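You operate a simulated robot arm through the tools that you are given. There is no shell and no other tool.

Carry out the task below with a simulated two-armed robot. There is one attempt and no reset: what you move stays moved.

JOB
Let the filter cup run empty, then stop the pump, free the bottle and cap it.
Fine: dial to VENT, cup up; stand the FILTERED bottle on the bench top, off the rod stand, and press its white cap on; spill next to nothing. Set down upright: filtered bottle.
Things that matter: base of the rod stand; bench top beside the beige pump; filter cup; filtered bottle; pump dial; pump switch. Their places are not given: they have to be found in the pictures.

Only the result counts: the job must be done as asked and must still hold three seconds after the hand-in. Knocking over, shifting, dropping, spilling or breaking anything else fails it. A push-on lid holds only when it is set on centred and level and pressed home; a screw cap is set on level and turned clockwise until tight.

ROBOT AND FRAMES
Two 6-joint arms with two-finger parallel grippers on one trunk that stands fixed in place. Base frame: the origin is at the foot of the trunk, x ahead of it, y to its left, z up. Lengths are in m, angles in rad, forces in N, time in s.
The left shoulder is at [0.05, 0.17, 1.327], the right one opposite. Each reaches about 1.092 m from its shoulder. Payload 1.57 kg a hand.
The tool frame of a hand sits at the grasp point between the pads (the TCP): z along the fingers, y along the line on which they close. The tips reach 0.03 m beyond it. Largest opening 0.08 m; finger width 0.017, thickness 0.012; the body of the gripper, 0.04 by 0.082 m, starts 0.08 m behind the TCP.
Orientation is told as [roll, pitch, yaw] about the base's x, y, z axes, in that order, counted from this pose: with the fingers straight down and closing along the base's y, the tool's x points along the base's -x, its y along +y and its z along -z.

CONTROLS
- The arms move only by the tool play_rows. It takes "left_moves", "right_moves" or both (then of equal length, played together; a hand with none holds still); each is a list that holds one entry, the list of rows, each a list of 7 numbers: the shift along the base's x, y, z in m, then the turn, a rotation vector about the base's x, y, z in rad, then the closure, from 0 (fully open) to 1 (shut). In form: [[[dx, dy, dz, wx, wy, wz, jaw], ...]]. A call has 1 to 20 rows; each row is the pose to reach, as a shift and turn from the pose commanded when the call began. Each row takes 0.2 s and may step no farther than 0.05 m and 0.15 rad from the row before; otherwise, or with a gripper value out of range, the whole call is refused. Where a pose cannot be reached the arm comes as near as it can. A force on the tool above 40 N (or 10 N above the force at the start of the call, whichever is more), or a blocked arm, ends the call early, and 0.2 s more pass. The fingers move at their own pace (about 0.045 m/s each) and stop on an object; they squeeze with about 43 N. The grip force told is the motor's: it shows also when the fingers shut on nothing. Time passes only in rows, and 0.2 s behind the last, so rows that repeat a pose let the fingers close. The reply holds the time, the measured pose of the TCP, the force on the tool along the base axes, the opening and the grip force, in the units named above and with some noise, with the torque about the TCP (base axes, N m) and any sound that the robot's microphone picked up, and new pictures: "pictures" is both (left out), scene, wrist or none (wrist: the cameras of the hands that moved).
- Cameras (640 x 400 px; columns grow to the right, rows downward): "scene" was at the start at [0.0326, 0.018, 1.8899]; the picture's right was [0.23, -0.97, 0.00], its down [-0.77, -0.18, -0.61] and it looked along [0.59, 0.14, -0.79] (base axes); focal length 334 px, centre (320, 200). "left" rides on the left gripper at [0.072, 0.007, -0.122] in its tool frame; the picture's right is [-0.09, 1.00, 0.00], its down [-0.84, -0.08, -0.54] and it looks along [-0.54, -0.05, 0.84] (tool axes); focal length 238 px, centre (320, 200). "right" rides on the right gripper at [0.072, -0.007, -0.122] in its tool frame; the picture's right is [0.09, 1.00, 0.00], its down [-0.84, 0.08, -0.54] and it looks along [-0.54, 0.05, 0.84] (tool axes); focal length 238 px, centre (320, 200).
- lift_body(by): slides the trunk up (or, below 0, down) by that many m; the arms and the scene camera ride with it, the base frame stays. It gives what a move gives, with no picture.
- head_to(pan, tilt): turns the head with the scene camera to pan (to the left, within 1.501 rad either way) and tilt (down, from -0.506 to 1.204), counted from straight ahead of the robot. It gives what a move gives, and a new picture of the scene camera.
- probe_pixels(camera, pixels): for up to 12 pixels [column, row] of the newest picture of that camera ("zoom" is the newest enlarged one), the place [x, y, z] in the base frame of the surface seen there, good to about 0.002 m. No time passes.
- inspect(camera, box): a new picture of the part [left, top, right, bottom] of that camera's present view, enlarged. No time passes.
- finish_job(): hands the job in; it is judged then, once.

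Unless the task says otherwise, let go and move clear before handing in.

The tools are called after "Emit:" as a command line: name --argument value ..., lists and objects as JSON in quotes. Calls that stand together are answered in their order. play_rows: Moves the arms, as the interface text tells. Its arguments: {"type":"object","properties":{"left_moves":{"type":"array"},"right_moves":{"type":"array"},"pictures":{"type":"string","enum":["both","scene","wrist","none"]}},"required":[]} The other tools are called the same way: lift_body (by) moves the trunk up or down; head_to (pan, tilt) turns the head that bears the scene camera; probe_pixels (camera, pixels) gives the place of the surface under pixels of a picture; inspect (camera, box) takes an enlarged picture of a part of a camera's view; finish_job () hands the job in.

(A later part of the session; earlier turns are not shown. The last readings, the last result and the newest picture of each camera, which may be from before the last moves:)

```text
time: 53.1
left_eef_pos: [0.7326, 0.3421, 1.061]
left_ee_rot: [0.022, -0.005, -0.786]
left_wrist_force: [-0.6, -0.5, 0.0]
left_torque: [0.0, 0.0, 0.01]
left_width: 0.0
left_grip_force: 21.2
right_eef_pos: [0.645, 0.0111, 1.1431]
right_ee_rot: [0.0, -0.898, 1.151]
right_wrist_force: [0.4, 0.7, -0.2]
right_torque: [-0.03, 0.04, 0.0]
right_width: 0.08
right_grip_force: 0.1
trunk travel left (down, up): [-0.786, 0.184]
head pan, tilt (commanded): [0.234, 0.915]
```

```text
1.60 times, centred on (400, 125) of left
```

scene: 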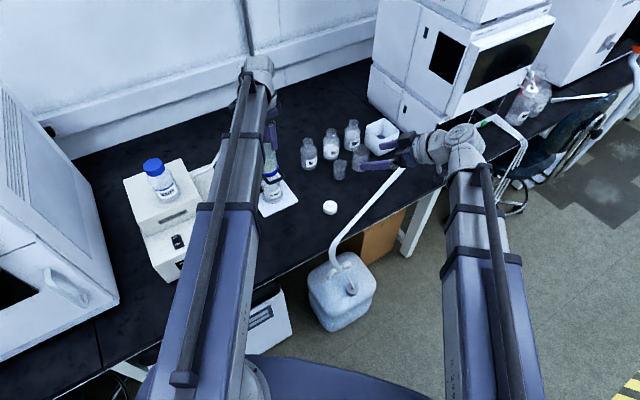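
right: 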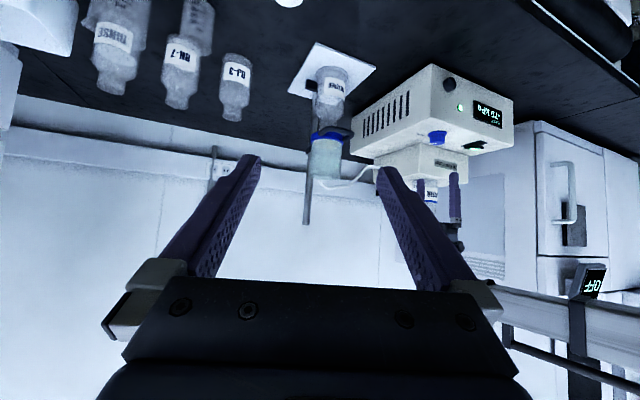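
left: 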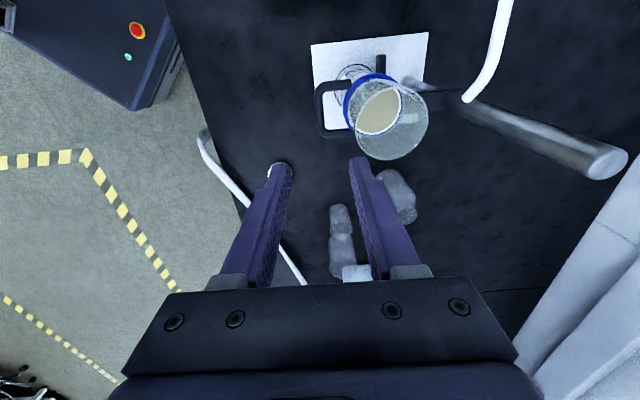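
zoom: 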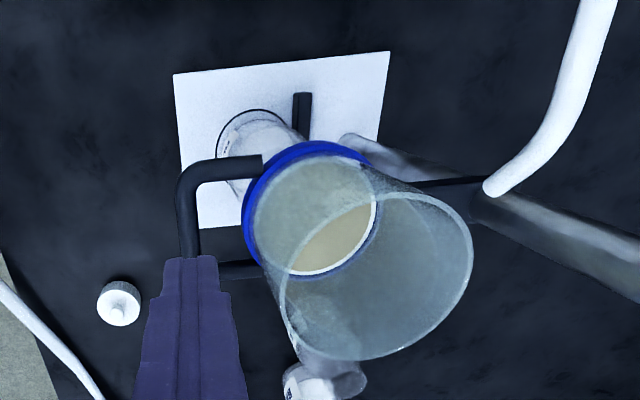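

The handle slipped out (left width 0.0), but the cup stayed partway up the rod, above the bottle. I'll probe its present height.

Emit:
probe_pixels --camera "zoom" --pixels '[[188, 200], [187, 230], [225, 167], [250, 168], [240, 268], [300, 270], [350, 215], [330, 255], [300, 115], [440, 185], [470, 240], [285, 330]]'

Emit:
inspect --camera "right" --box '[290, 40, 380, 190]'

```text
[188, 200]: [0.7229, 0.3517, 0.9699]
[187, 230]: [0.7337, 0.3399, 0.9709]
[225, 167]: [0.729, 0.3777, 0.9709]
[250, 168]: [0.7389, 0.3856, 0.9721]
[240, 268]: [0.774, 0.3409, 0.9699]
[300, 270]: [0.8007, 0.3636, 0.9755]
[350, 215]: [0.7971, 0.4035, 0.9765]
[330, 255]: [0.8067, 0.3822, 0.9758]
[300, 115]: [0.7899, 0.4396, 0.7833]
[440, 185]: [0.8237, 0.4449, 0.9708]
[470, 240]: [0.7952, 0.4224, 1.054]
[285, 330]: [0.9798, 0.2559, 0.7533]
```

```text
2.67 times, centred on (335, 115) of right
```

zoom: 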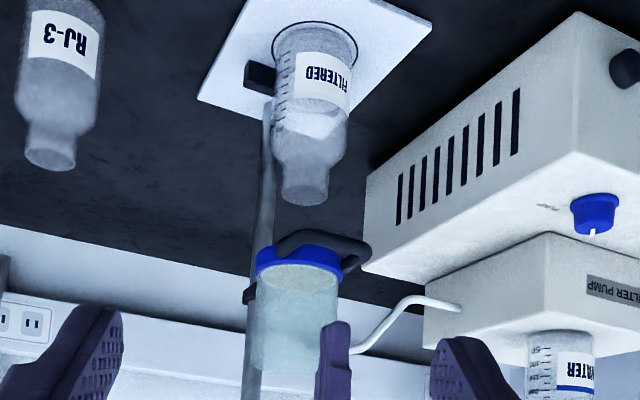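

The handle's top is now at z≈0.971, up 43 mm, and the cup is holding there, so it seems to have reached its top stop. Next I'll check the bench edge, the hose and the stand base before planning the bottle grasp.

Emit:
head_to --pan 0.3 --tilt 0.95

```text
time: 53.7
left_eef_pos: [0.7335, 0.3405, 1.0611]
left_ee_rot: [0.02, -0.004, -0.785]
left_wrist_force: [0.2, -0.3, 0.2]
left_torque: [0.03, 0.0, 0.01]
left_width: 0.0
left_grip_force: 21.1
right_eef_pos: [0.6456, 0.0102, 1.1449]
right_ee_rot: [0.0, -0.897, 1.15]
right_wrist_force: [-0.3, 0.7, 0.4]
right_torque: [0.01, 0.01, 0.0]
right_width: 0.0799
right_grip_force: 0.1
trunk travel left (down, up): [-0.786, 0.184]
head pan, tilt (commanded): [0.3, 0.949]
```

scene: 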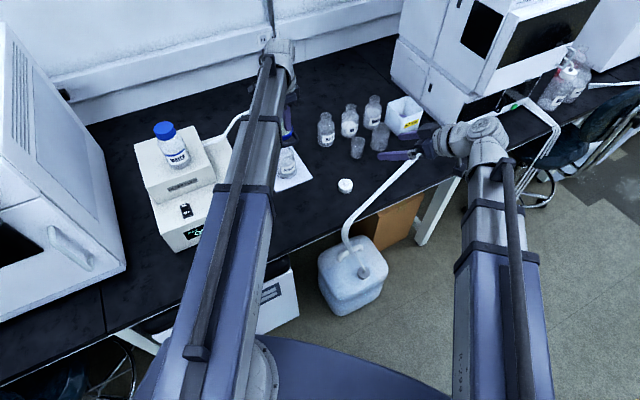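

Emit:
probe_pixels --camera "scene" --pixels '[[418, 158], [395, 180], [372, 202], [352, 222], [345, 237], [440, 175], [400, 200], [330, 237], [290, 258], [300, 220], [345, 185], [360, 265]]'

Emit:
probe_pixels --camera "scene" --pixels '[[130, 325], [310, 246], [285, 240], [300, 178], [310, 195], [286, 192], [275, 190], [455, 130], [420, 190], [375, 210], [340, 215], [320, 200]]'

```text
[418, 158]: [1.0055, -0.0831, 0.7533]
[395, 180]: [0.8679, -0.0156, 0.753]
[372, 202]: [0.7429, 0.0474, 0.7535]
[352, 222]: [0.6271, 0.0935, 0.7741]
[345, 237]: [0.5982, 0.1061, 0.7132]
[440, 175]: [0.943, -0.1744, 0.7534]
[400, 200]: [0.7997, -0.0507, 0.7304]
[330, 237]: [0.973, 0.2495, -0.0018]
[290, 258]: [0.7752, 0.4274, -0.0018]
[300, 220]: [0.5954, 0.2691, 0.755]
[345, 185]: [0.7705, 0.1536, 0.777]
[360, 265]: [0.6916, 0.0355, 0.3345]
```

```text
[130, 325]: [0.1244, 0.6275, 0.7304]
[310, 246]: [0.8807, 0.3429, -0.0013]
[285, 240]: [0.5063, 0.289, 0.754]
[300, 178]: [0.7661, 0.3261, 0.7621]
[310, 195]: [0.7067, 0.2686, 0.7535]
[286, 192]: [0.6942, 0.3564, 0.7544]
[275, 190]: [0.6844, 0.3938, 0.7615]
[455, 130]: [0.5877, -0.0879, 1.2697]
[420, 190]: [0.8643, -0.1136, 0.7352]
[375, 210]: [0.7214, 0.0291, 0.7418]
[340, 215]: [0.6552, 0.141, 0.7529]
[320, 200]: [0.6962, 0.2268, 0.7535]
```

The bench edge runs along x+y≈0.750, and clear bench lies in front of the stand around (0.64, 0.30). I'll back the left hand off the cup, turn it to face along +x+y, and pull the right hand back a little.

Emit:
play_rows --left_moves '[[[-0.02, -0.02, 0, 0, 0, 0, 1], [-0.04, -0.04, 0, 0, 0, 0.13, 1], [-0.06, -0.06, 0, 0, 0, 0.26, 1], [-0.08, -0.08, 0, 0, 0, 0.39, 0.5], [-0.1, -0.1, 0, 0, 0, 0.52, 0], [-0.12, -0.12, 0, 0, 0, 0.65, 0], [-0.133, -0.131, 0, 0, 0, 0.78, 0], [-0.133, -0.131, 0, 0, 0, 0.91, 0], [-0.133, -0.131, 0, 0, 0, 1.04, 0], [-0.133, -0.131, 0, 0, 0, 1.17, 0], [-0.133, -0.131, 0, 0, 0, 1.3, 0], [-0.133, -0.131, 0, 0, 0, 1.43, 0], [-0.133, -0.131, 0, 0, 0, 1.57, 0], [-0.133, -0.131, 0, 0, 0, 1.57, 0]]]' --right_moves '[[[-0.01, -0.008, 0, 0, 0, 0, 0], [-0.02, -0.016, 0, 0, 0, 0, 0], [-0.03, -0.025, 0, 0, 0, 0, 0], [-0.04, -0.033, 0, 0, 0, 0, 0], [-0.05, -0.041, 0, 0, 0, 0, 0], [-0.06, -0.05, 0, 0, 0, 0, 0], [-0.06, -0.05, 0, 0, 0, 0, 0], [-0.06, -0.05, 0, 0, 0, 0, 0], [-0.06, -0.05, 0, 0, 0, 0, 0], [-0.06, -0.05, 0, 0, 0, 0, 0], [-0.06, -0.05, 0, 0, 0, 0, 0], [-0.06, -0.05, 0, 0, 0, 0, 0], [-0.06, -0.05, 0, 0, 0, 0, 0], [-0.06, -0.05, 0, 0, 0, 0, 0]]]' --pictures "both"

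Emit:
inspect --camera "left" --box '[200, 40, 440, 260]'

Emit:
inspect --camera "right" --box '[290, 30, 380, 180]'

```text
time: 56.7
left_eef_pos: [0.6002, 0.2114, 1.0605]
left_ee_rot: [0.021, -0.004, 0.787]
left_wrist_force: [0.2, 0.8, -0.4]
left_torque: [0.0, -0.01, -0.02]
left_width: 0.0802
left_grip_force: 0.0
right_eef_pos: [0.585, -0.04, 1.1437]
right_ee_rot: [0.0, -0.9, 1.15]
right_wrist_force: [-0.1, 0.0, 0.3]
right_torque: [0.03, 0.0, -0.01]
right_width: 0.0798
right_grip_force: 0.1
trunk travel left (down, up): [-0.786, 0.184]
head pan, tilt (commanded): [0.3, 0.949]
```

scene: 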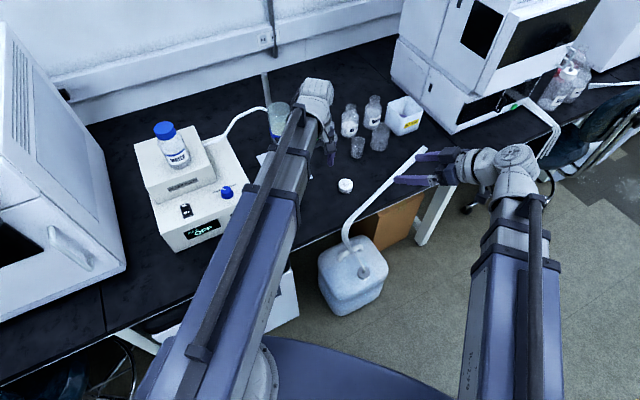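
right: 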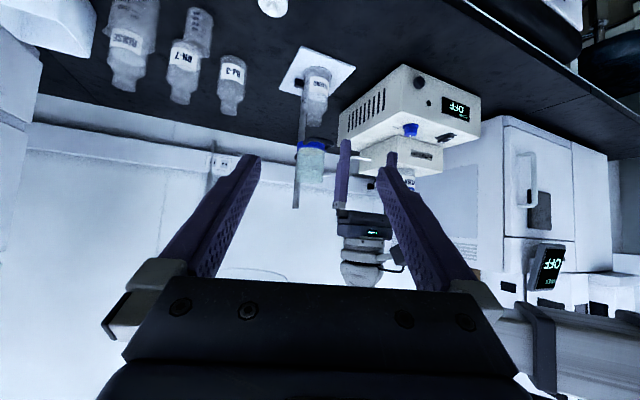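
left: 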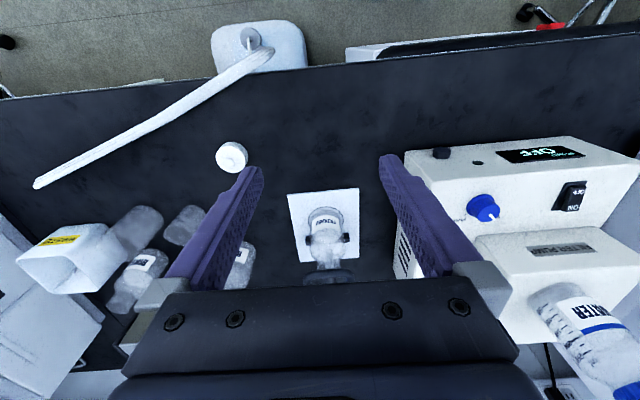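

```text
1.82 times, centred on (320, 150) of left
```

zoom: 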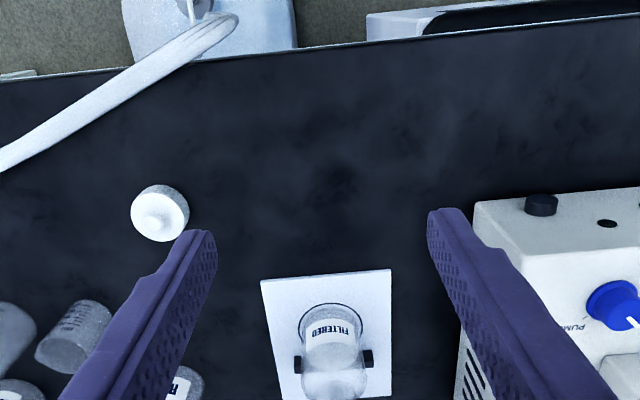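

```text
2.67 times, centred on (335, 105) of right
```

zoom: 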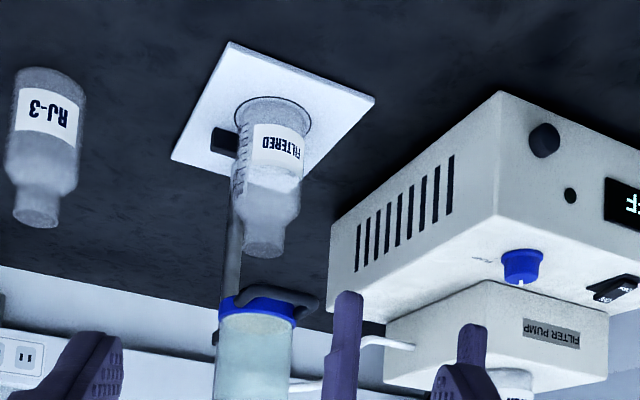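

The left camera now looks straight along the stand: base plate at px (288–359, 190–255), bottle in the middle, a black stop on each side. I'll probe these for the grasp line.

Emit:
probe_pixels --camera "zoom" --pixels '[[250, 120], [265, 145], [285, 150], [300, 155]]'

Emit:
probe_pixels --camera "left" --pixels '[[290, 196], [357, 190], [318, 222], [330, 221], [340, 221], [312, 226], [308, 238], [346, 236], [325, 200], [298, 260], [352, 255], [232, 156]]'

Emit:
inspect --camera "left" --box '[275, 180, 375, 290]'

```text
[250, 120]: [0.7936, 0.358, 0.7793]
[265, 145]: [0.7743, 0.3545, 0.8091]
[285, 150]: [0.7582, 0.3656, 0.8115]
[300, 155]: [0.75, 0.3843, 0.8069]
```

```text
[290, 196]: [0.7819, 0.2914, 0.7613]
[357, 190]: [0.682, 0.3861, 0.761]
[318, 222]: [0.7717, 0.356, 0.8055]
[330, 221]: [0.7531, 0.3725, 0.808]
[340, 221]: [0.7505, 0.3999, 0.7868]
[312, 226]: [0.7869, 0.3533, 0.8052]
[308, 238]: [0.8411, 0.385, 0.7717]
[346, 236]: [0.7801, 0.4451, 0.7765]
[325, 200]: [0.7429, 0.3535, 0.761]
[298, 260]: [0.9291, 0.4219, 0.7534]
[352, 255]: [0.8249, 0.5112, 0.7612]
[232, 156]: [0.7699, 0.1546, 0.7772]
```

```text
3.64 times, centred on (325, 235) of left
```

zoom: 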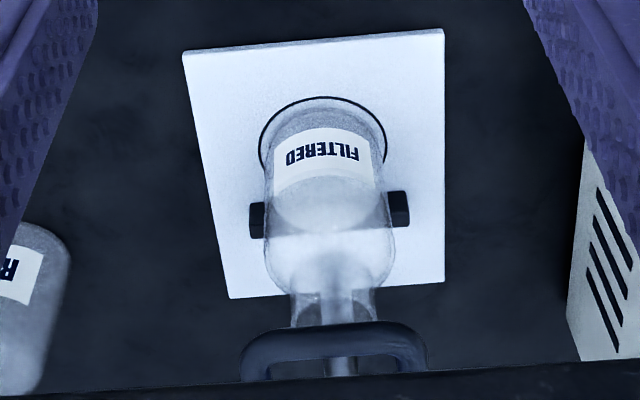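

The bottle axis fits (0.784, 0.3885) with radius 0.035. The black stops are behind it at n≈+0.04, clear of a frontal grasp. I'll pitch the left hand forward and line it up on the bottle's centreline, still high and in front.

Emit:
play_rows --left_moves '[[[0.0025, 0.0016, 0.0016, 0.084, -0.0875, -0.001, 0], [0.005, 0.0033, 0.0064, 0.168, -0.175, -0.0025, 0], [0.0075, 0.0049, 0.0143, 0.252, -0.2625, -0.004, 0], [0.01, 0.0065, 0.0252, 0.336, -0.35, -0.005, 0], [0.0125, 0.008, 0.0388, 0.42, -0.4375, -0.006, 0], [0.015, 0.01, 0.0552, 0.504, -0.525, -0.0075, 0], [0.0175, 0.0115, 0.0739, 0.588, -0.6125, -0.009, 0], [0.02, 0.0131, 0.0948, 0.672, -0.7, -0.01, 0], [0.02, 0.0131, 0.0948, 0.672, -0.7, -0.01, 0]]]' --pictures "wrist"

```text
time: 58.7
left_eef_pos: [0.6198, 0.2234, 1.1574]
left_ee_rot: [-0.003, -0.975, 0.787]
left_wrist_force: [0.3, 0.0, 0.0]
left_torque: [0.03, 0.02, 0.0]
left_width: 0.0797
left_grip_force: 0.1
right_eef_pos: [0.5848, -0.0382, 1.145]
right_ee_rot: [0.0, -0.9, 1.15]
right_wrist_force: [0.5, 0.1, 0.1]
right_torque: [-0.03, -0.04, -0.02]
right_width: 0.08
right_grip_force: 0.0
trunk travel left (down, up): [-0.786, 0.184]
head pan, tilt (commanded): [0.3, 0.949]
```

left: 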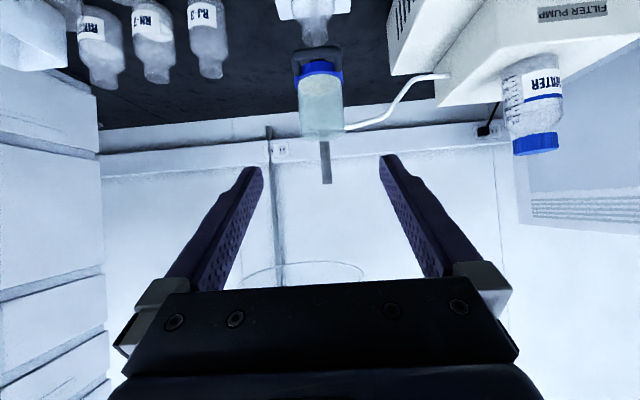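

The pose was reached exactly. I'll lower the trunk in two steps to bring the left TCP to bottle-body height and check the view under the cup on the way.

Emit:
lift_body --by -0.2

Emit:
inspect --camera "left" --box '[200, 0, 440, 200]'

Emit:
inspect --camera "right" --box '[270, 30, 400, 230]'

```text
time: 60.9
left_eef_pos: [0.6197, 0.2236, 0.9577]
left_ee_rot: [-0.002, -0.974, 0.786]
left_wrist_force: [-0.7, -0.1, -0.5]
left_torque: [-0.01, 0.02, 0.0]
left_width: 0.0798
left_grip_force: 0.1
right_eef_pos: [0.585, -0.0396, 0.9448]
right_ee_rot: [0.0, -0.9, 1.15]
right_wrist_force: [-0.1, -0.4, 0.4]
right_torque: [0.02, -0.04, -0.01]
right_width: 0.0799
right_grip_force: 0.0
trunk travel left (down, up): [-0.586, 0.384]
head pan, tilt (commanded): [0.3, 0.949]
```

```text
2.00 times, centred on (320, 100) of left
```

zoom: 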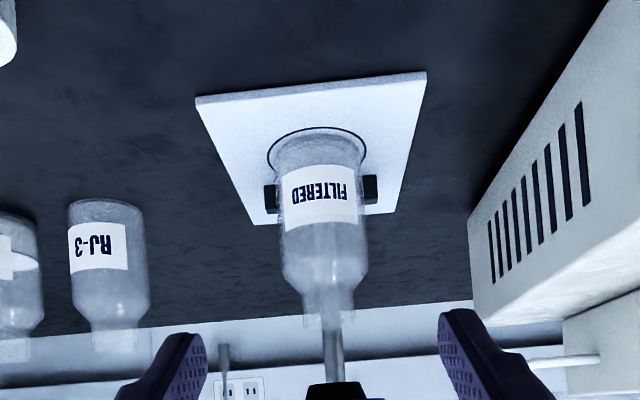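

```text
2.00 times, centred on (335, 130) of right
```

zoom: 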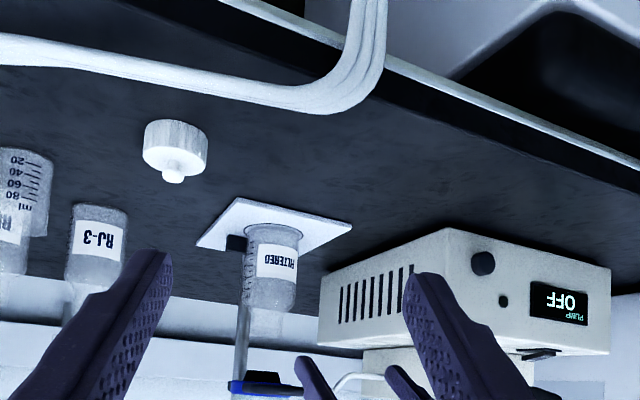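

The bottle sits on the hand's centreline (zoom x≈323). I'll lower the rest to grasp height.

Emit:
lift_body --by -0.135

Emit:
play_rows --left_moves '[[[0, 0, 0, 0, 0, 0, 0]]]' --pictures "both"

Emit:
inspect --camera "right" --box '[240, 100, 460, 330]'

Emit:
inspect --camera "left" --box '[220, 60, 420, 200]'

```text
time: 62.5
left_eef_pos: [0.6194, 0.2239, 0.8218]
left_ee_rot: [0.0, -0.975, 0.785]
left_wrist_force: [0.2, -0.4, -0.6]
left_torque: [0.02, 0.0, 0.02]
left_width: 0.08
left_grip_force: 0.1
right_eef_pos: [0.5842, -0.0398, 0.8091]
right_ee_rot: [0.0, -0.898, 1.151]
right_wrist_force: [0.1, 1.0, -0.2]
right_torque: [-0.02, -0.02, 0.01]
right_width: 0.0799
right_grip_force: 0.1
trunk travel left (down, up): [-0.451, 0.519]
head pan, tilt (commanded): [0.3, 0.949]
```

```text
time: 62.9
left_eef_pos: [0.619, 0.2241, 0.8219]
left_ee_rot: [-0.001, -0.974, 0.786]
left_wrist_force: [-0.5, 0.8, 0.0]
left_torque: [0.01, -0.02, 0.02]
left_width: 0.0801
left_grip_force: 0.0
right_eef_pos: [0.5845, -0.0397, 0.8097]
right_ee_rot: [-0.001, -0.901, 1.151]
right_wrist_force: [-0.2, -0.5, 0.3]
right_torque: [-0.01, 0.01, 0.0]
right_width: 0.0802
right_grip_force: 0.0
trunk travel left (down, up): [-0.451, 0.519]
head pan, tilt (commanded): [0.3, 0.949]
```

scene: 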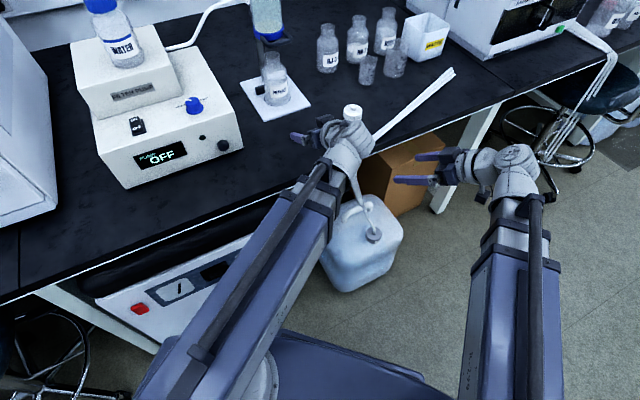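
left: 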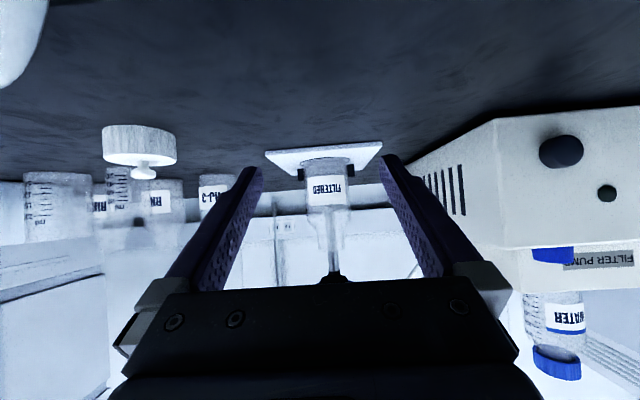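

```text
1.74 times, centred on (350, 215) of right
```

zoom: 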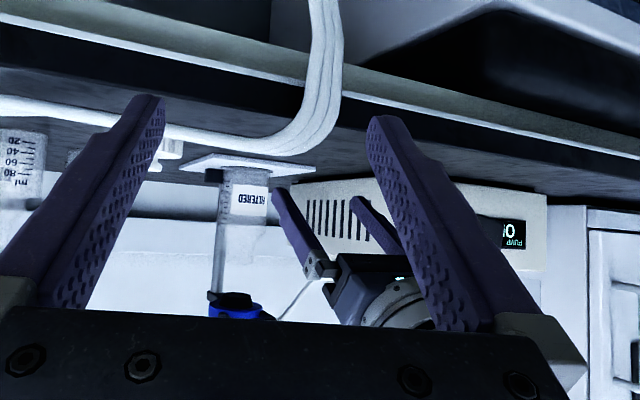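

```text
2.86 times, centred on (320, 130) of left
```

zoom: 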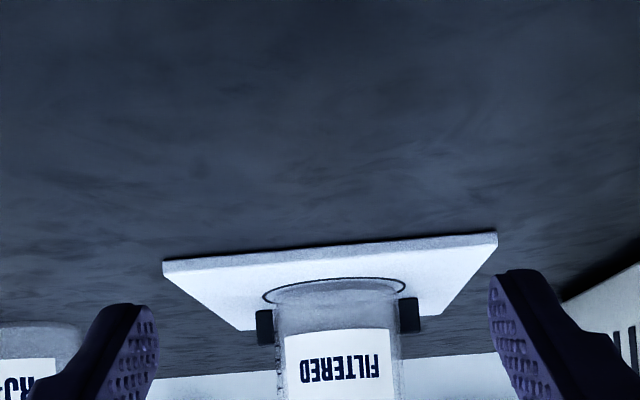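

The left hand is level with the label and aligned. I'll zoom the scene view for the gap between collar and bottle, and check whether the cup is still up.

Emit:
inspect --camera "scene" --box '[225, 0, 325, 120]'

Emit:
inspect --camera "right" --box '[330, 180, 400, 290]'

```text
3.33 times, centred on (275, 60) of scene
```

zoom: 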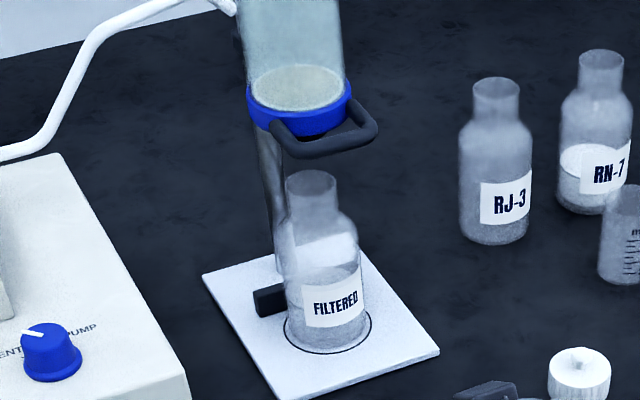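

```text
3.64 times, centred on (365, 235) of right
```

zoom: 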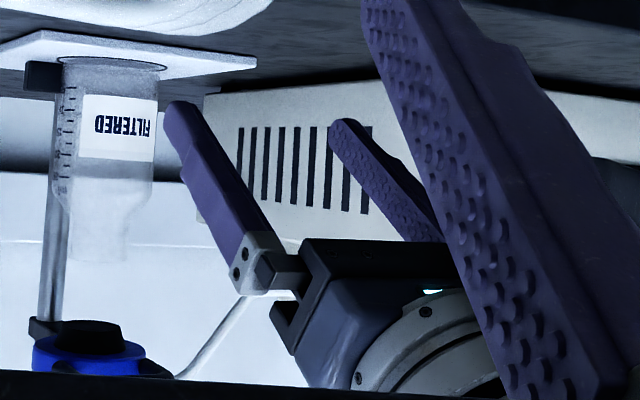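

The gap under the cup's black plug is about 4 cm and the bottle's expected column matches what I see to about 1 mm. I'll advance toward the bottle, stopping just short of it.

Emit:
play_rows --left_moves '[[[0.0193, 0.0191, 0, 0, 0, 0, 0], [0.0385, 0.0383, 0, 0, 0, 0, 0], [0.0578, 0.0574, 0, 0, 0, 0, 0], [0.077, 0.0766, 0, 0, 0, 0, 0], [0.0963, 0.0957, 0, 0, 0, 0, 0], [0.1155, 0.1149, 0, 0, 0, 0, 0], [0.1155, 0.1149, 0, 0, 0, 0, 0]]]' --pictures "both"

Emit:
inspect --camera "left" --box '[220, 60, 420, 200]'

Emit:
inspect --camera "scene" --box '[225, 0, 345, 120]'

```text
time: 64.5
left_eef_pos: [0.736, 0.3389, 0.8224]
left_ee_rot: [-0.002, -0.973, 0.785]
left_wrist_force: [-0.2, 0.0, 0.9]
left_torque: [0.0, 0.04, 0.02]
left_width: 0.0801
left_grip_force: 0.1
right_eef_pos: [0.5861, -0.0398, 0.8093]
right_ee_rot: [0.0, -0.898, 1.15]
right_wrist_force: [0.0, 0.5, -0.5]
right_torque: [-0.03, -0.01, 0.03]
right_width: 0.0798
right_grip_force: 0.0
trunk travel left (down, up): [-0.451, 0.519]
head pan, tilt (commanded): [0.3, 0.949]
```

scene: 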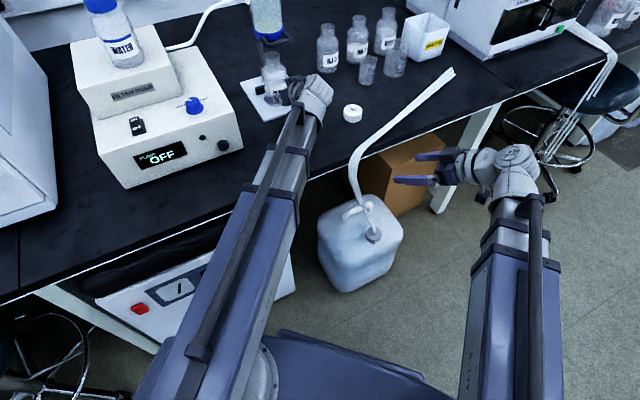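
left: 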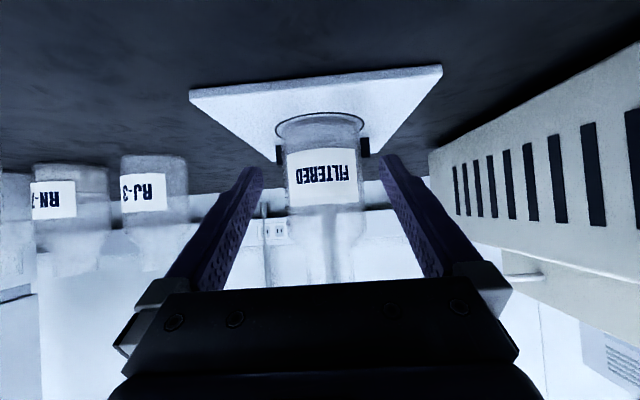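

```text
2.86 times, centred on (320, 130) of left
```

zoom: 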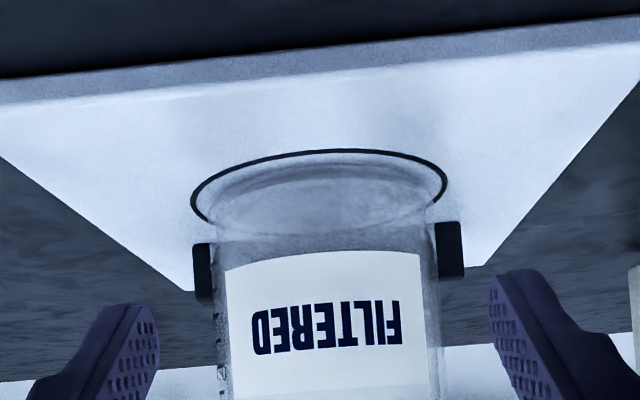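

```text
3.33 times, centred on (285, 60) of scene
```

zoom: 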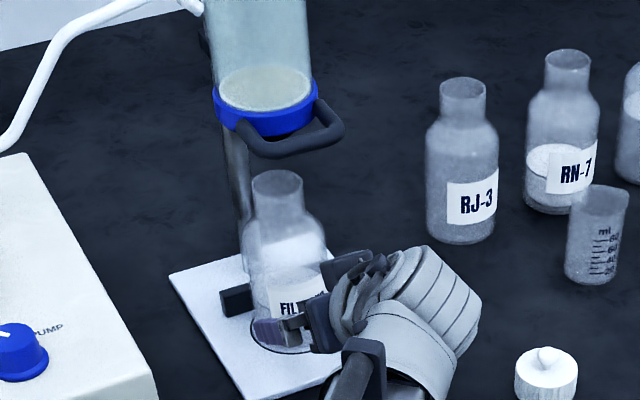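

The bottle sits centred between the fingers. I'll advance the last 59 mm so the pads are alongside it.

Emit:
play_rows --left_moves '[[[0.0084, 0.0084, 0, 0, 0, 0, 0], [0.0167, 0.0167, 0, 0, 0, 0, 0], [0.025, 0.025, 0, 0, 0, 0, 0], [0.0334, 0.0334, 0, 0, 0, 0, 0], [0.0417, 0.0417, 0, 0, 0, 0, 0], [0.0417, 0.0417, 0, 0, 0, 0, 0]]]' --pictures "wrist"

Emit:
inspect --camera "left" --box '[200, 100, 440, 290]'

Emit:
inspect --camera "scene" --box '[225, 0, 345, 120]'

```text
time: 65.9
left_eef_pos: [0.776, 0.3814, 0.8227]
left_ee_rot: [-0.002, -0.974, 0.787]
left_wrist_force: [0.8, -0.3, 0.4]
left_torque: [0.03, 0.01, -0.03]
left_width: 0.0802
left_grip_force: 0.1
right_eef_pos: [0.5852, -0.0402, 0.8089]
right_ee_rot: [0.001, -0.898, 1.149]
right_wrist_force: [0.3, -0.8, -0.7]
right_torque: [-0.02, -0.02, 0.0]
right_width: 0.0801
right_grip_force: 0.0
trunk travel left (down, up): [-0.451, 0.519]
head pan, tilt (commanded): [0.3, 0.949]
```

left: 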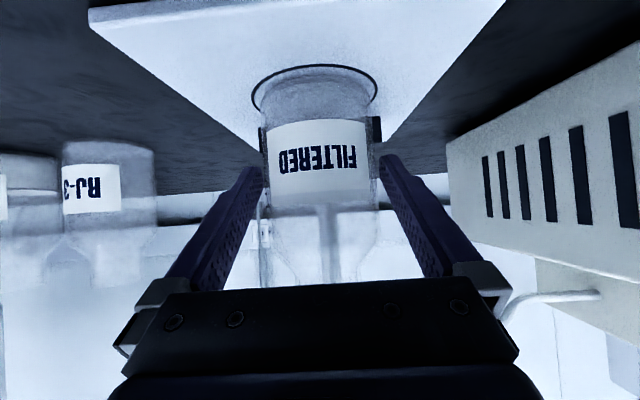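

```text
2.11 times, centred on (320, 195) of left
```

zoom: 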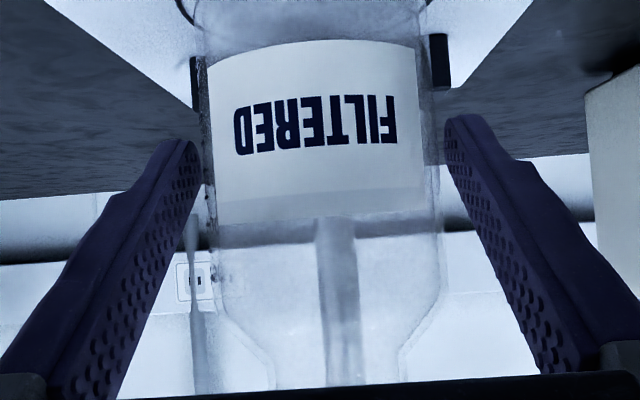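

```text
3.33 times, centred on (285, 60) of scene
```

zoom: 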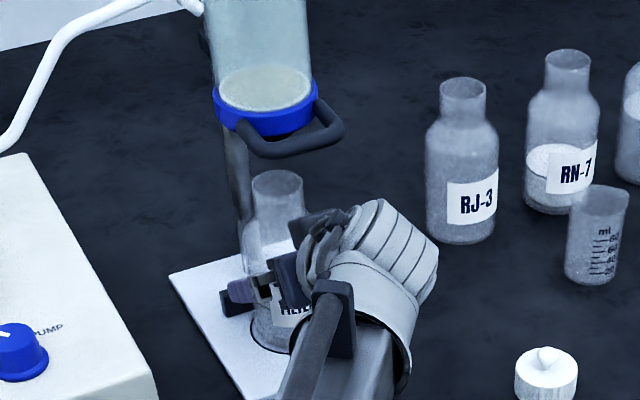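

Both pads are alongside the bottle with even gaps. I'll close in steps and take a firm grip.

Emit:
play_rows --left_moves '[[[0, 0, 0, 0, 0, 0, 0.05], [0, 0, 0, 0, 0, 0, 0.08], [0, 0, 0, 0, 0, 0, 0.11], [0, 0, 0, 0, 0, 0, 0.14], [0, 0, 0, 0, 0, 0, 0.3], [0, 0, 0, 0, 0, 0, 1], [0, 0, 0, 0, 0, 0, 1]]]' --pictures "wrist"

Emit:
inspect --camera "left" --box '[200, 100, 440, 290]'

```text
time: 67.5
left_eef_pos: [0.7767, 0.3801, 0.822]
left_ee_rot: [-0.002, -0.973, 0.783]
left_wrist_force: [-0.4, 1.6, -0.6]
left_torque: [0.11, 0.14, 0.02]
left_width: 0.0688
left_grip_force: 42.9
right_eef_pos: [0.5844, -0.0402, 0.8097]
right_ee_rot: [0.001, -0.899, 1.151]
right_wrist_force: [-0.1, -0.3, 0.0]
right_torque: [0.01, 0.04, -0.01]
right_width: 0.08
right_grip_force: 0.1
trunk travel left (down, up): [-0.451, 0.519]
head pan, tilt (commanded): [0.3, 0.949]
```

left: 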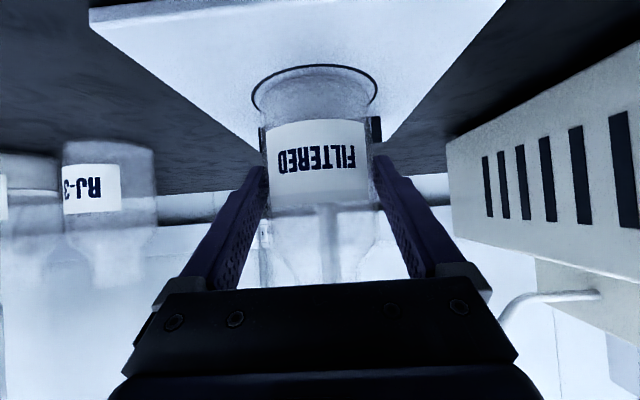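

```text
2.11 times, centred on (320, 195) of left
```

zoom: 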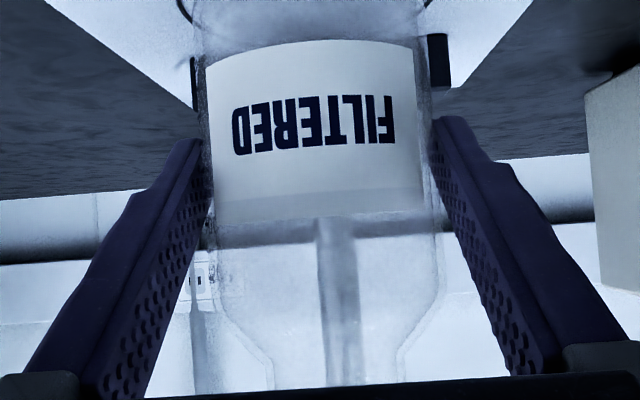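

The bottle is gripped at 68.8 mm with 43 N. I'll lift it 14 mm off the base and check the load.

Emit:
lift_body --by 0.014

Emit:
inspect --camera "left" --box '[200, 0, 440, 200]'

Emit:
inspect --camera "scene" --box '[225, 0, 345, 120]'

Emit:
inspect --camera "right" --box '[320, 170, 430, 300]'

```text
time: 68.1
left_eef_pos: [0.7769, 0.3799, 0.8364]
left_ee_rot: [0.0, -0.974, 0.786]
left_wrist_force: [-0.1, 0.6, -2.5]
left_torque: [0.1, 0.13, 0.05]
left_width: 0.0688
left_grip_force: 43.0
right_eef_pos: [0.5848, -0.0404, 0.8209]
right_ee_rot: [-0.001, -0.899, 1.15]
right_wrist_force: [0.2, 1.2, 0.9]
right_torque: [-0.02, -0.03, 0.02]
right_width: 0.0801
right_grip_force: 0.1
trunk travel left (down, up): [-0.465, 0.505]
head pan, tilt (commanded): [0.3, 0.949]
```

```text
2.00 times, centred on (320, 100) of left
```

zoom: 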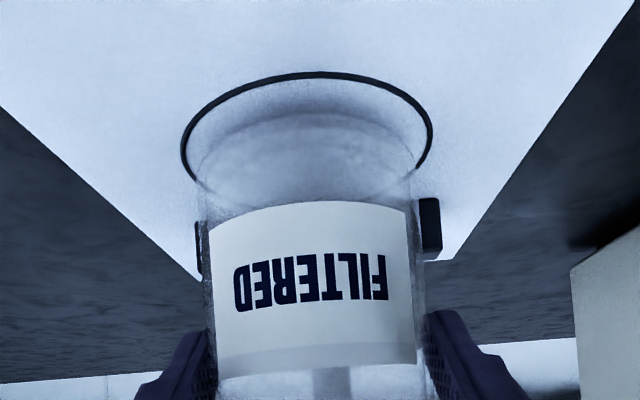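

```text
3.33 times, centred on (285, 60) of scene
```

zoom: 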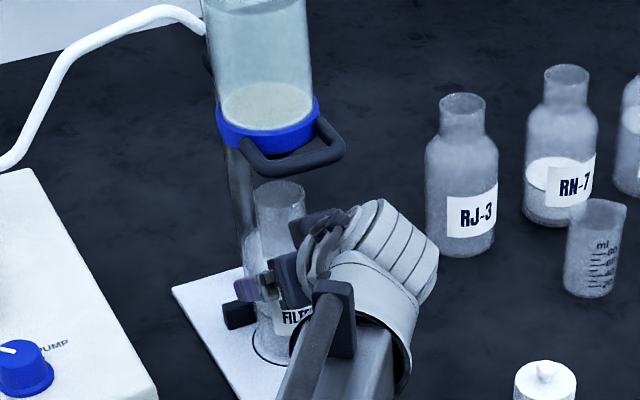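

```text
3.08 times, centred on (375, 235) of right
```

zoom: 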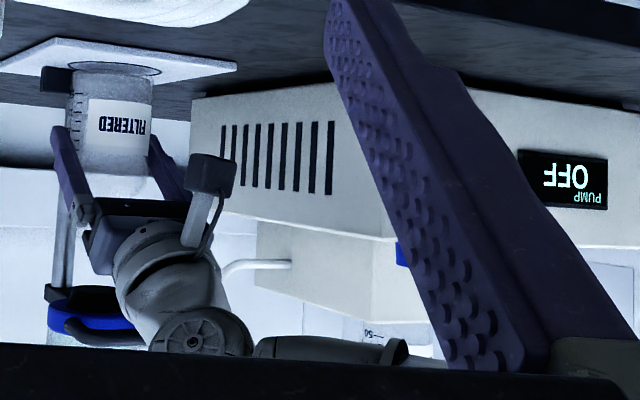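

The bottle is 14 mm clear of the base and held securely. I'll carry it slowly straight out from the stand, then slightly toward the pump.

Emit:
play_rows --left_moves '[[[-0.0035, -0.0035, 0, 0, 0, 0, 1], [-0.0099, -0.0099, 0, 0, 0, 0, 1], [-0.017, -0.017, 0, 0, 0, 0, 1], [-0.024, -0.024, 0, 0, 0, 0, 1], [-0.0311, -0.0311, 0, 0, 0, 0, 1], [-0.0382, -0.0382, 0, 0, 0, 0, 1], [-0.0453, -0.0453, 0, 0, 0, 0, 1], [-0.0523, -0.0523, 0, 0, 0, 0, 1], [-0.0615, -0.0573, 0, 0, 0, 0, 1], [-0.0714, -0.0615, 0, 0, 0, 0, 1], [-0.0813, -0.0658, 0, 0, 0, 0, 1], [-0.0912, -0.07, 0, 0, 0, 0, 1], [-0.1011, -0.0742, 0, 0, 0, 0, 1], [-0.111, -0.0785, 0, 0, 0, 0, 1], [-0.1209, -0.0827, 0, 0, 0, 0, 1], [-0.1308, -0.087, 0, 0, 0, 0, 1], [-0.1379, -0.0898, 0, 0, 0, 0, 1], [-0.1414, -0.0919, 0, 0, 0, 0, 1], [-0.1414, -0.0919, 0, 0, 0, 0, 1]]]' --pictures "both"

Emit:
inspect --camera "scene" --box '[200, 0, 360, 160]'

Emit:
inspect --camera "right" --box '[300, 120, 480, 300]'

```text
time: 72.1
left_eef_pos: [0.6349, 0.2875, 0.8371]
left_ee_rot: [0.0, -0.972, 0.785]
left_wrist_force: [1.2, 1.1, 3.5]
left_torque: [0.23, -0.02, -0.06]
left_width: 0.0689
left_grip_force: 43.1
right_eef_pos: [0.5845, -0.0396, 0.8229]
right_ee_rot: [-0.001, -0.898, 1.15]
right_wrist_force: [0.4, -0.4, -0.3]
right_torque: [0.0, -0.01, 0.01]
right_width: 0.0802
right_grip_force: 0.0
trunk travel left (down, up): [-0.465, 0.505]
head pan, tilt (commanded): [0.3, 0.949]
```

scene: 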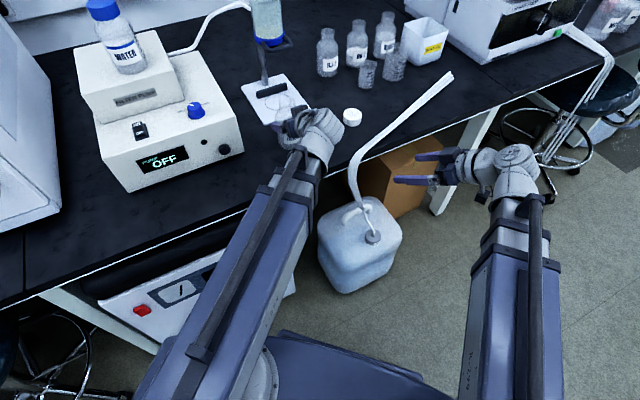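
left: 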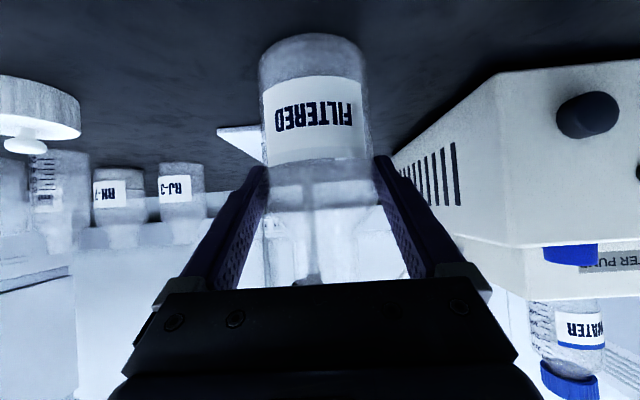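

```text
2.50 times, centred on (280, 80) of scene
```

zoom: 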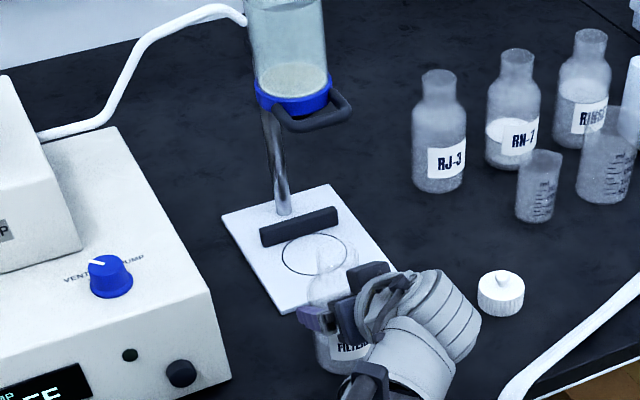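

```text
2.22 times, centred on (390, 210) of right
```

zoom: 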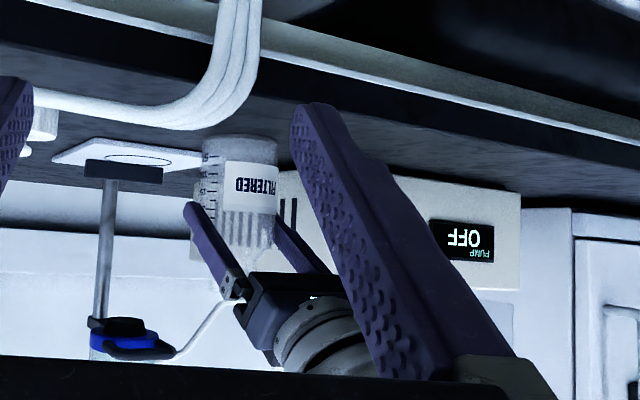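

The bottle is out in the open, upright, with nothing touching it that I can see. The wrist force reads +3.5 N, so I'll take another reading and a closer look before lowering.

Emit:
play_rows --left_moves '[[[0, 0, 0, 0, 0, 0, 1], [0, 0, 0, 0, 0, 0, 1]]]' --pictures "none"

Emit:
inspect --camera "left" --box '[220, 0, 420, 180]'

Emit:
inspect --camera "right" --box '[370, 160, 440, 260]'

```text
time: 72.7
left_eef_pos: [0.6353, 0.2871, 0.8362]
left_ee_rot: [-0.002, -0.974, 0.785]
left_wrist_force: [1.5, 1.7, 3.6]
left_torque: [0.33, -0.05, -0.05]
left_width: 0.0688
left_grip_force: 42.5
right_eef_pos: [0.5851, -0.0403, 0.8241]
right_ee_rot: [0.0, -0.899, 1.148]
right_wrist_force: [0.8, -0.4, -0.2]
right_torque: [0.0, -0.03, 0.01]
right_width: 0.0799
right_grip_force: 0.0
trunk travel left (down, up): [-0.465, 0.505]
head pan, tilt (commanded): [0.3, 0.949]
```

```text
2.22 times, centred on (320, 90) of left
```

zoom: 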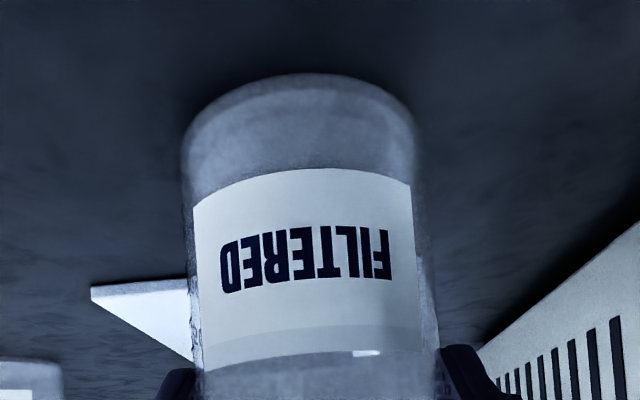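

```text
4.00 times, centred on (405, 210) of right
```

zoom: 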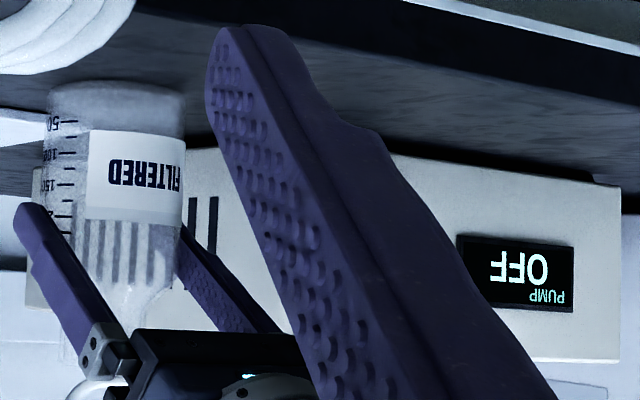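

Comparing pictures, the label moved from row 162 to 118 in the gripper's view, so the bottle slid down between the pads and is now at or near the bench. I'll probe label and base heights to confirm before I do anything.

Emit:
probe_pixels --camera "left" --pixels '[[315, 82], [315, 100], [315, 118], [315, 140], [315, 158], [270, 100], [358, 100], [315, 45], [315, 60], [280, 120], [350, 115], [230, 135]]'

Emit:
probe_pixels --camera "right" --pixels '[[362, 200], [362, 208], [362, 195], [362, 213], [355, 183], [350, 182], [365, 184], [300, 190], [320, 195], [345, 205], [370, 240], [335, 360]]'

Emit:
inspect --camera "right" --box '[330, 165, 390, 215]'

```text
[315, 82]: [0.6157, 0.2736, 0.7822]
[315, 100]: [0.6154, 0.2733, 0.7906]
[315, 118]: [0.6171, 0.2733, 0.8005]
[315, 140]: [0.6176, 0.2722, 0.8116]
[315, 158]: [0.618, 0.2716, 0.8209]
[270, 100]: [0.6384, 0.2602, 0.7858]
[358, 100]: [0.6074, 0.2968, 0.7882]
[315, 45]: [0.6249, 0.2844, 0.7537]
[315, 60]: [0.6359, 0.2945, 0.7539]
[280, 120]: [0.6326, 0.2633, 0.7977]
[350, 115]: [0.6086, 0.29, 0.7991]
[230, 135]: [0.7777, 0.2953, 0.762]
```

```text
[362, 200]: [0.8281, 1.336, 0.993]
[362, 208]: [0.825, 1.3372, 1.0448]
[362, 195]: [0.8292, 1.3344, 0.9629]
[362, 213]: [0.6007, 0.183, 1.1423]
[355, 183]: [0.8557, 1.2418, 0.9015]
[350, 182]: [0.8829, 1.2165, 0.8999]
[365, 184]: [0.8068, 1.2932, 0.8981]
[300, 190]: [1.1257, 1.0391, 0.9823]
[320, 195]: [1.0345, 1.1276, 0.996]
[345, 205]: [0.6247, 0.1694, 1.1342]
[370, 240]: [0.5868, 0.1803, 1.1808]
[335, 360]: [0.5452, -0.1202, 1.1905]
```

```text
8.00 times, centred on (360, 190) of right
```

zoom: 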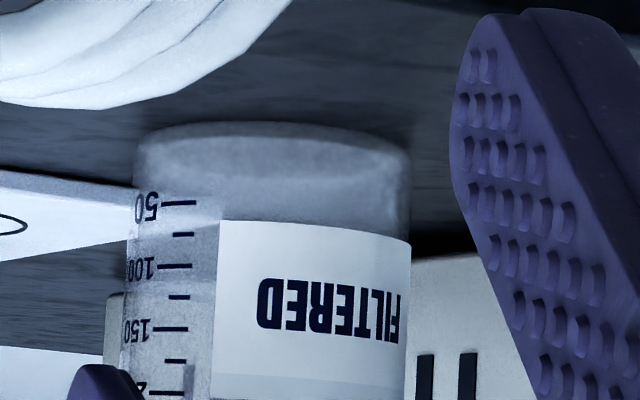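

The bottle is vertical (label face at the same n at 0.782 and 0.821) and its bottom is on the bench at z≈0.754, so it has settled upright on the bench, off the stand. I'll open the fingers slowly and let it stand.

Emit:
play_rows --left_moves '[[[0, 0, 0, 0, 0, 0, 0.13], [0, 0, 0, 0, 0, 0, 0.1], [0, 0, 0, 0, 0, 0, 0.05], [0, 0, 0, 0, 0, 0, 0], [0, 0, 0, 0, 0, 0, 0]]]' --pictures "both"

Emit:
inspect --camera "left" --box '[200, 0, 440, 200]'

Emit:
inspect --camera "right" --box '[330, 165, 410, 235]'

```text
time: 73.9
left_eef_pos: [0.6352, 0.2879, 0.8359]
left_ee_rot: [0.0, -0.973, 0.785]
left_wrist_force: [0.1, -0.1, 0.1]
left_torque: [-0.03, 0.02, -0.02]
left_width: 0.08
left_grip_force: 0.0
right_eef_pos: [0.5848, -0.0397, 0.823]
right_ee_rot: [0.0, -0.898, 1.15]
right_wrist_force: [-0.4, -0.1, 0.5]
right_torque: [0.01, 0.04, -0.02]
right_width: 0.0802
right_grip_force: 0.1
trunk travel left (down, up): [-0.465, 0.505]
head pan, tilt (commanded): [0.3, 0.949]
```

scene: 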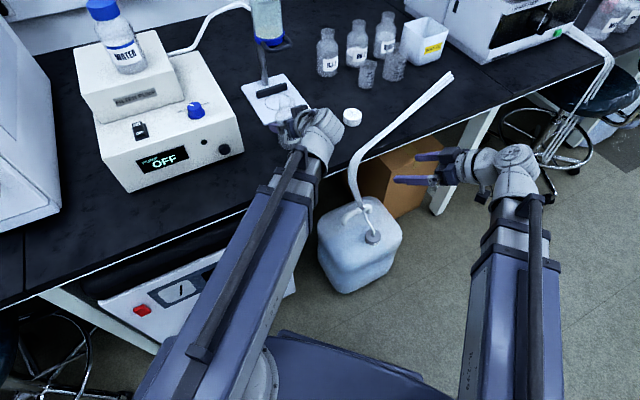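
left: 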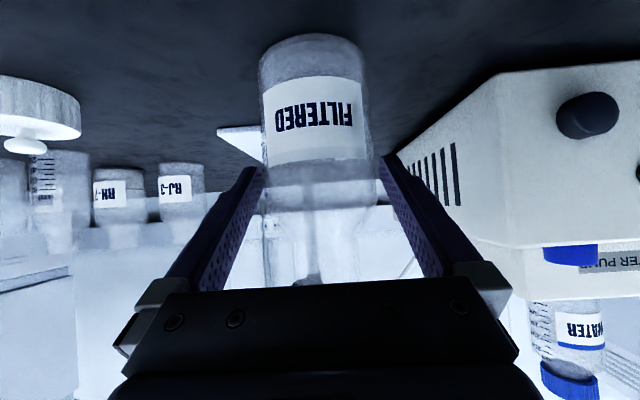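

```text
2.00 times, centred on (320, 100) of left
```

zoom: 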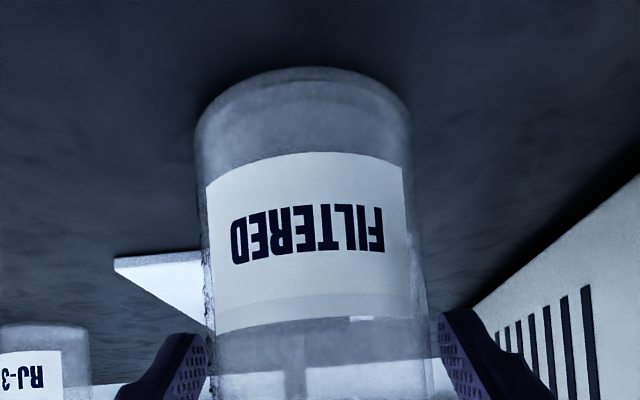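

```text
5.71 times, centred on (370, 200) of right
```

zoom: 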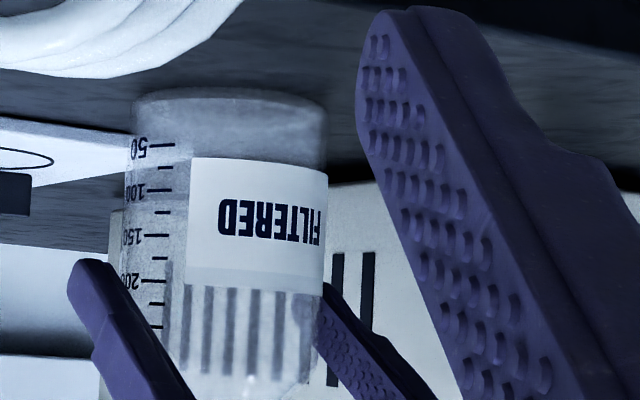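

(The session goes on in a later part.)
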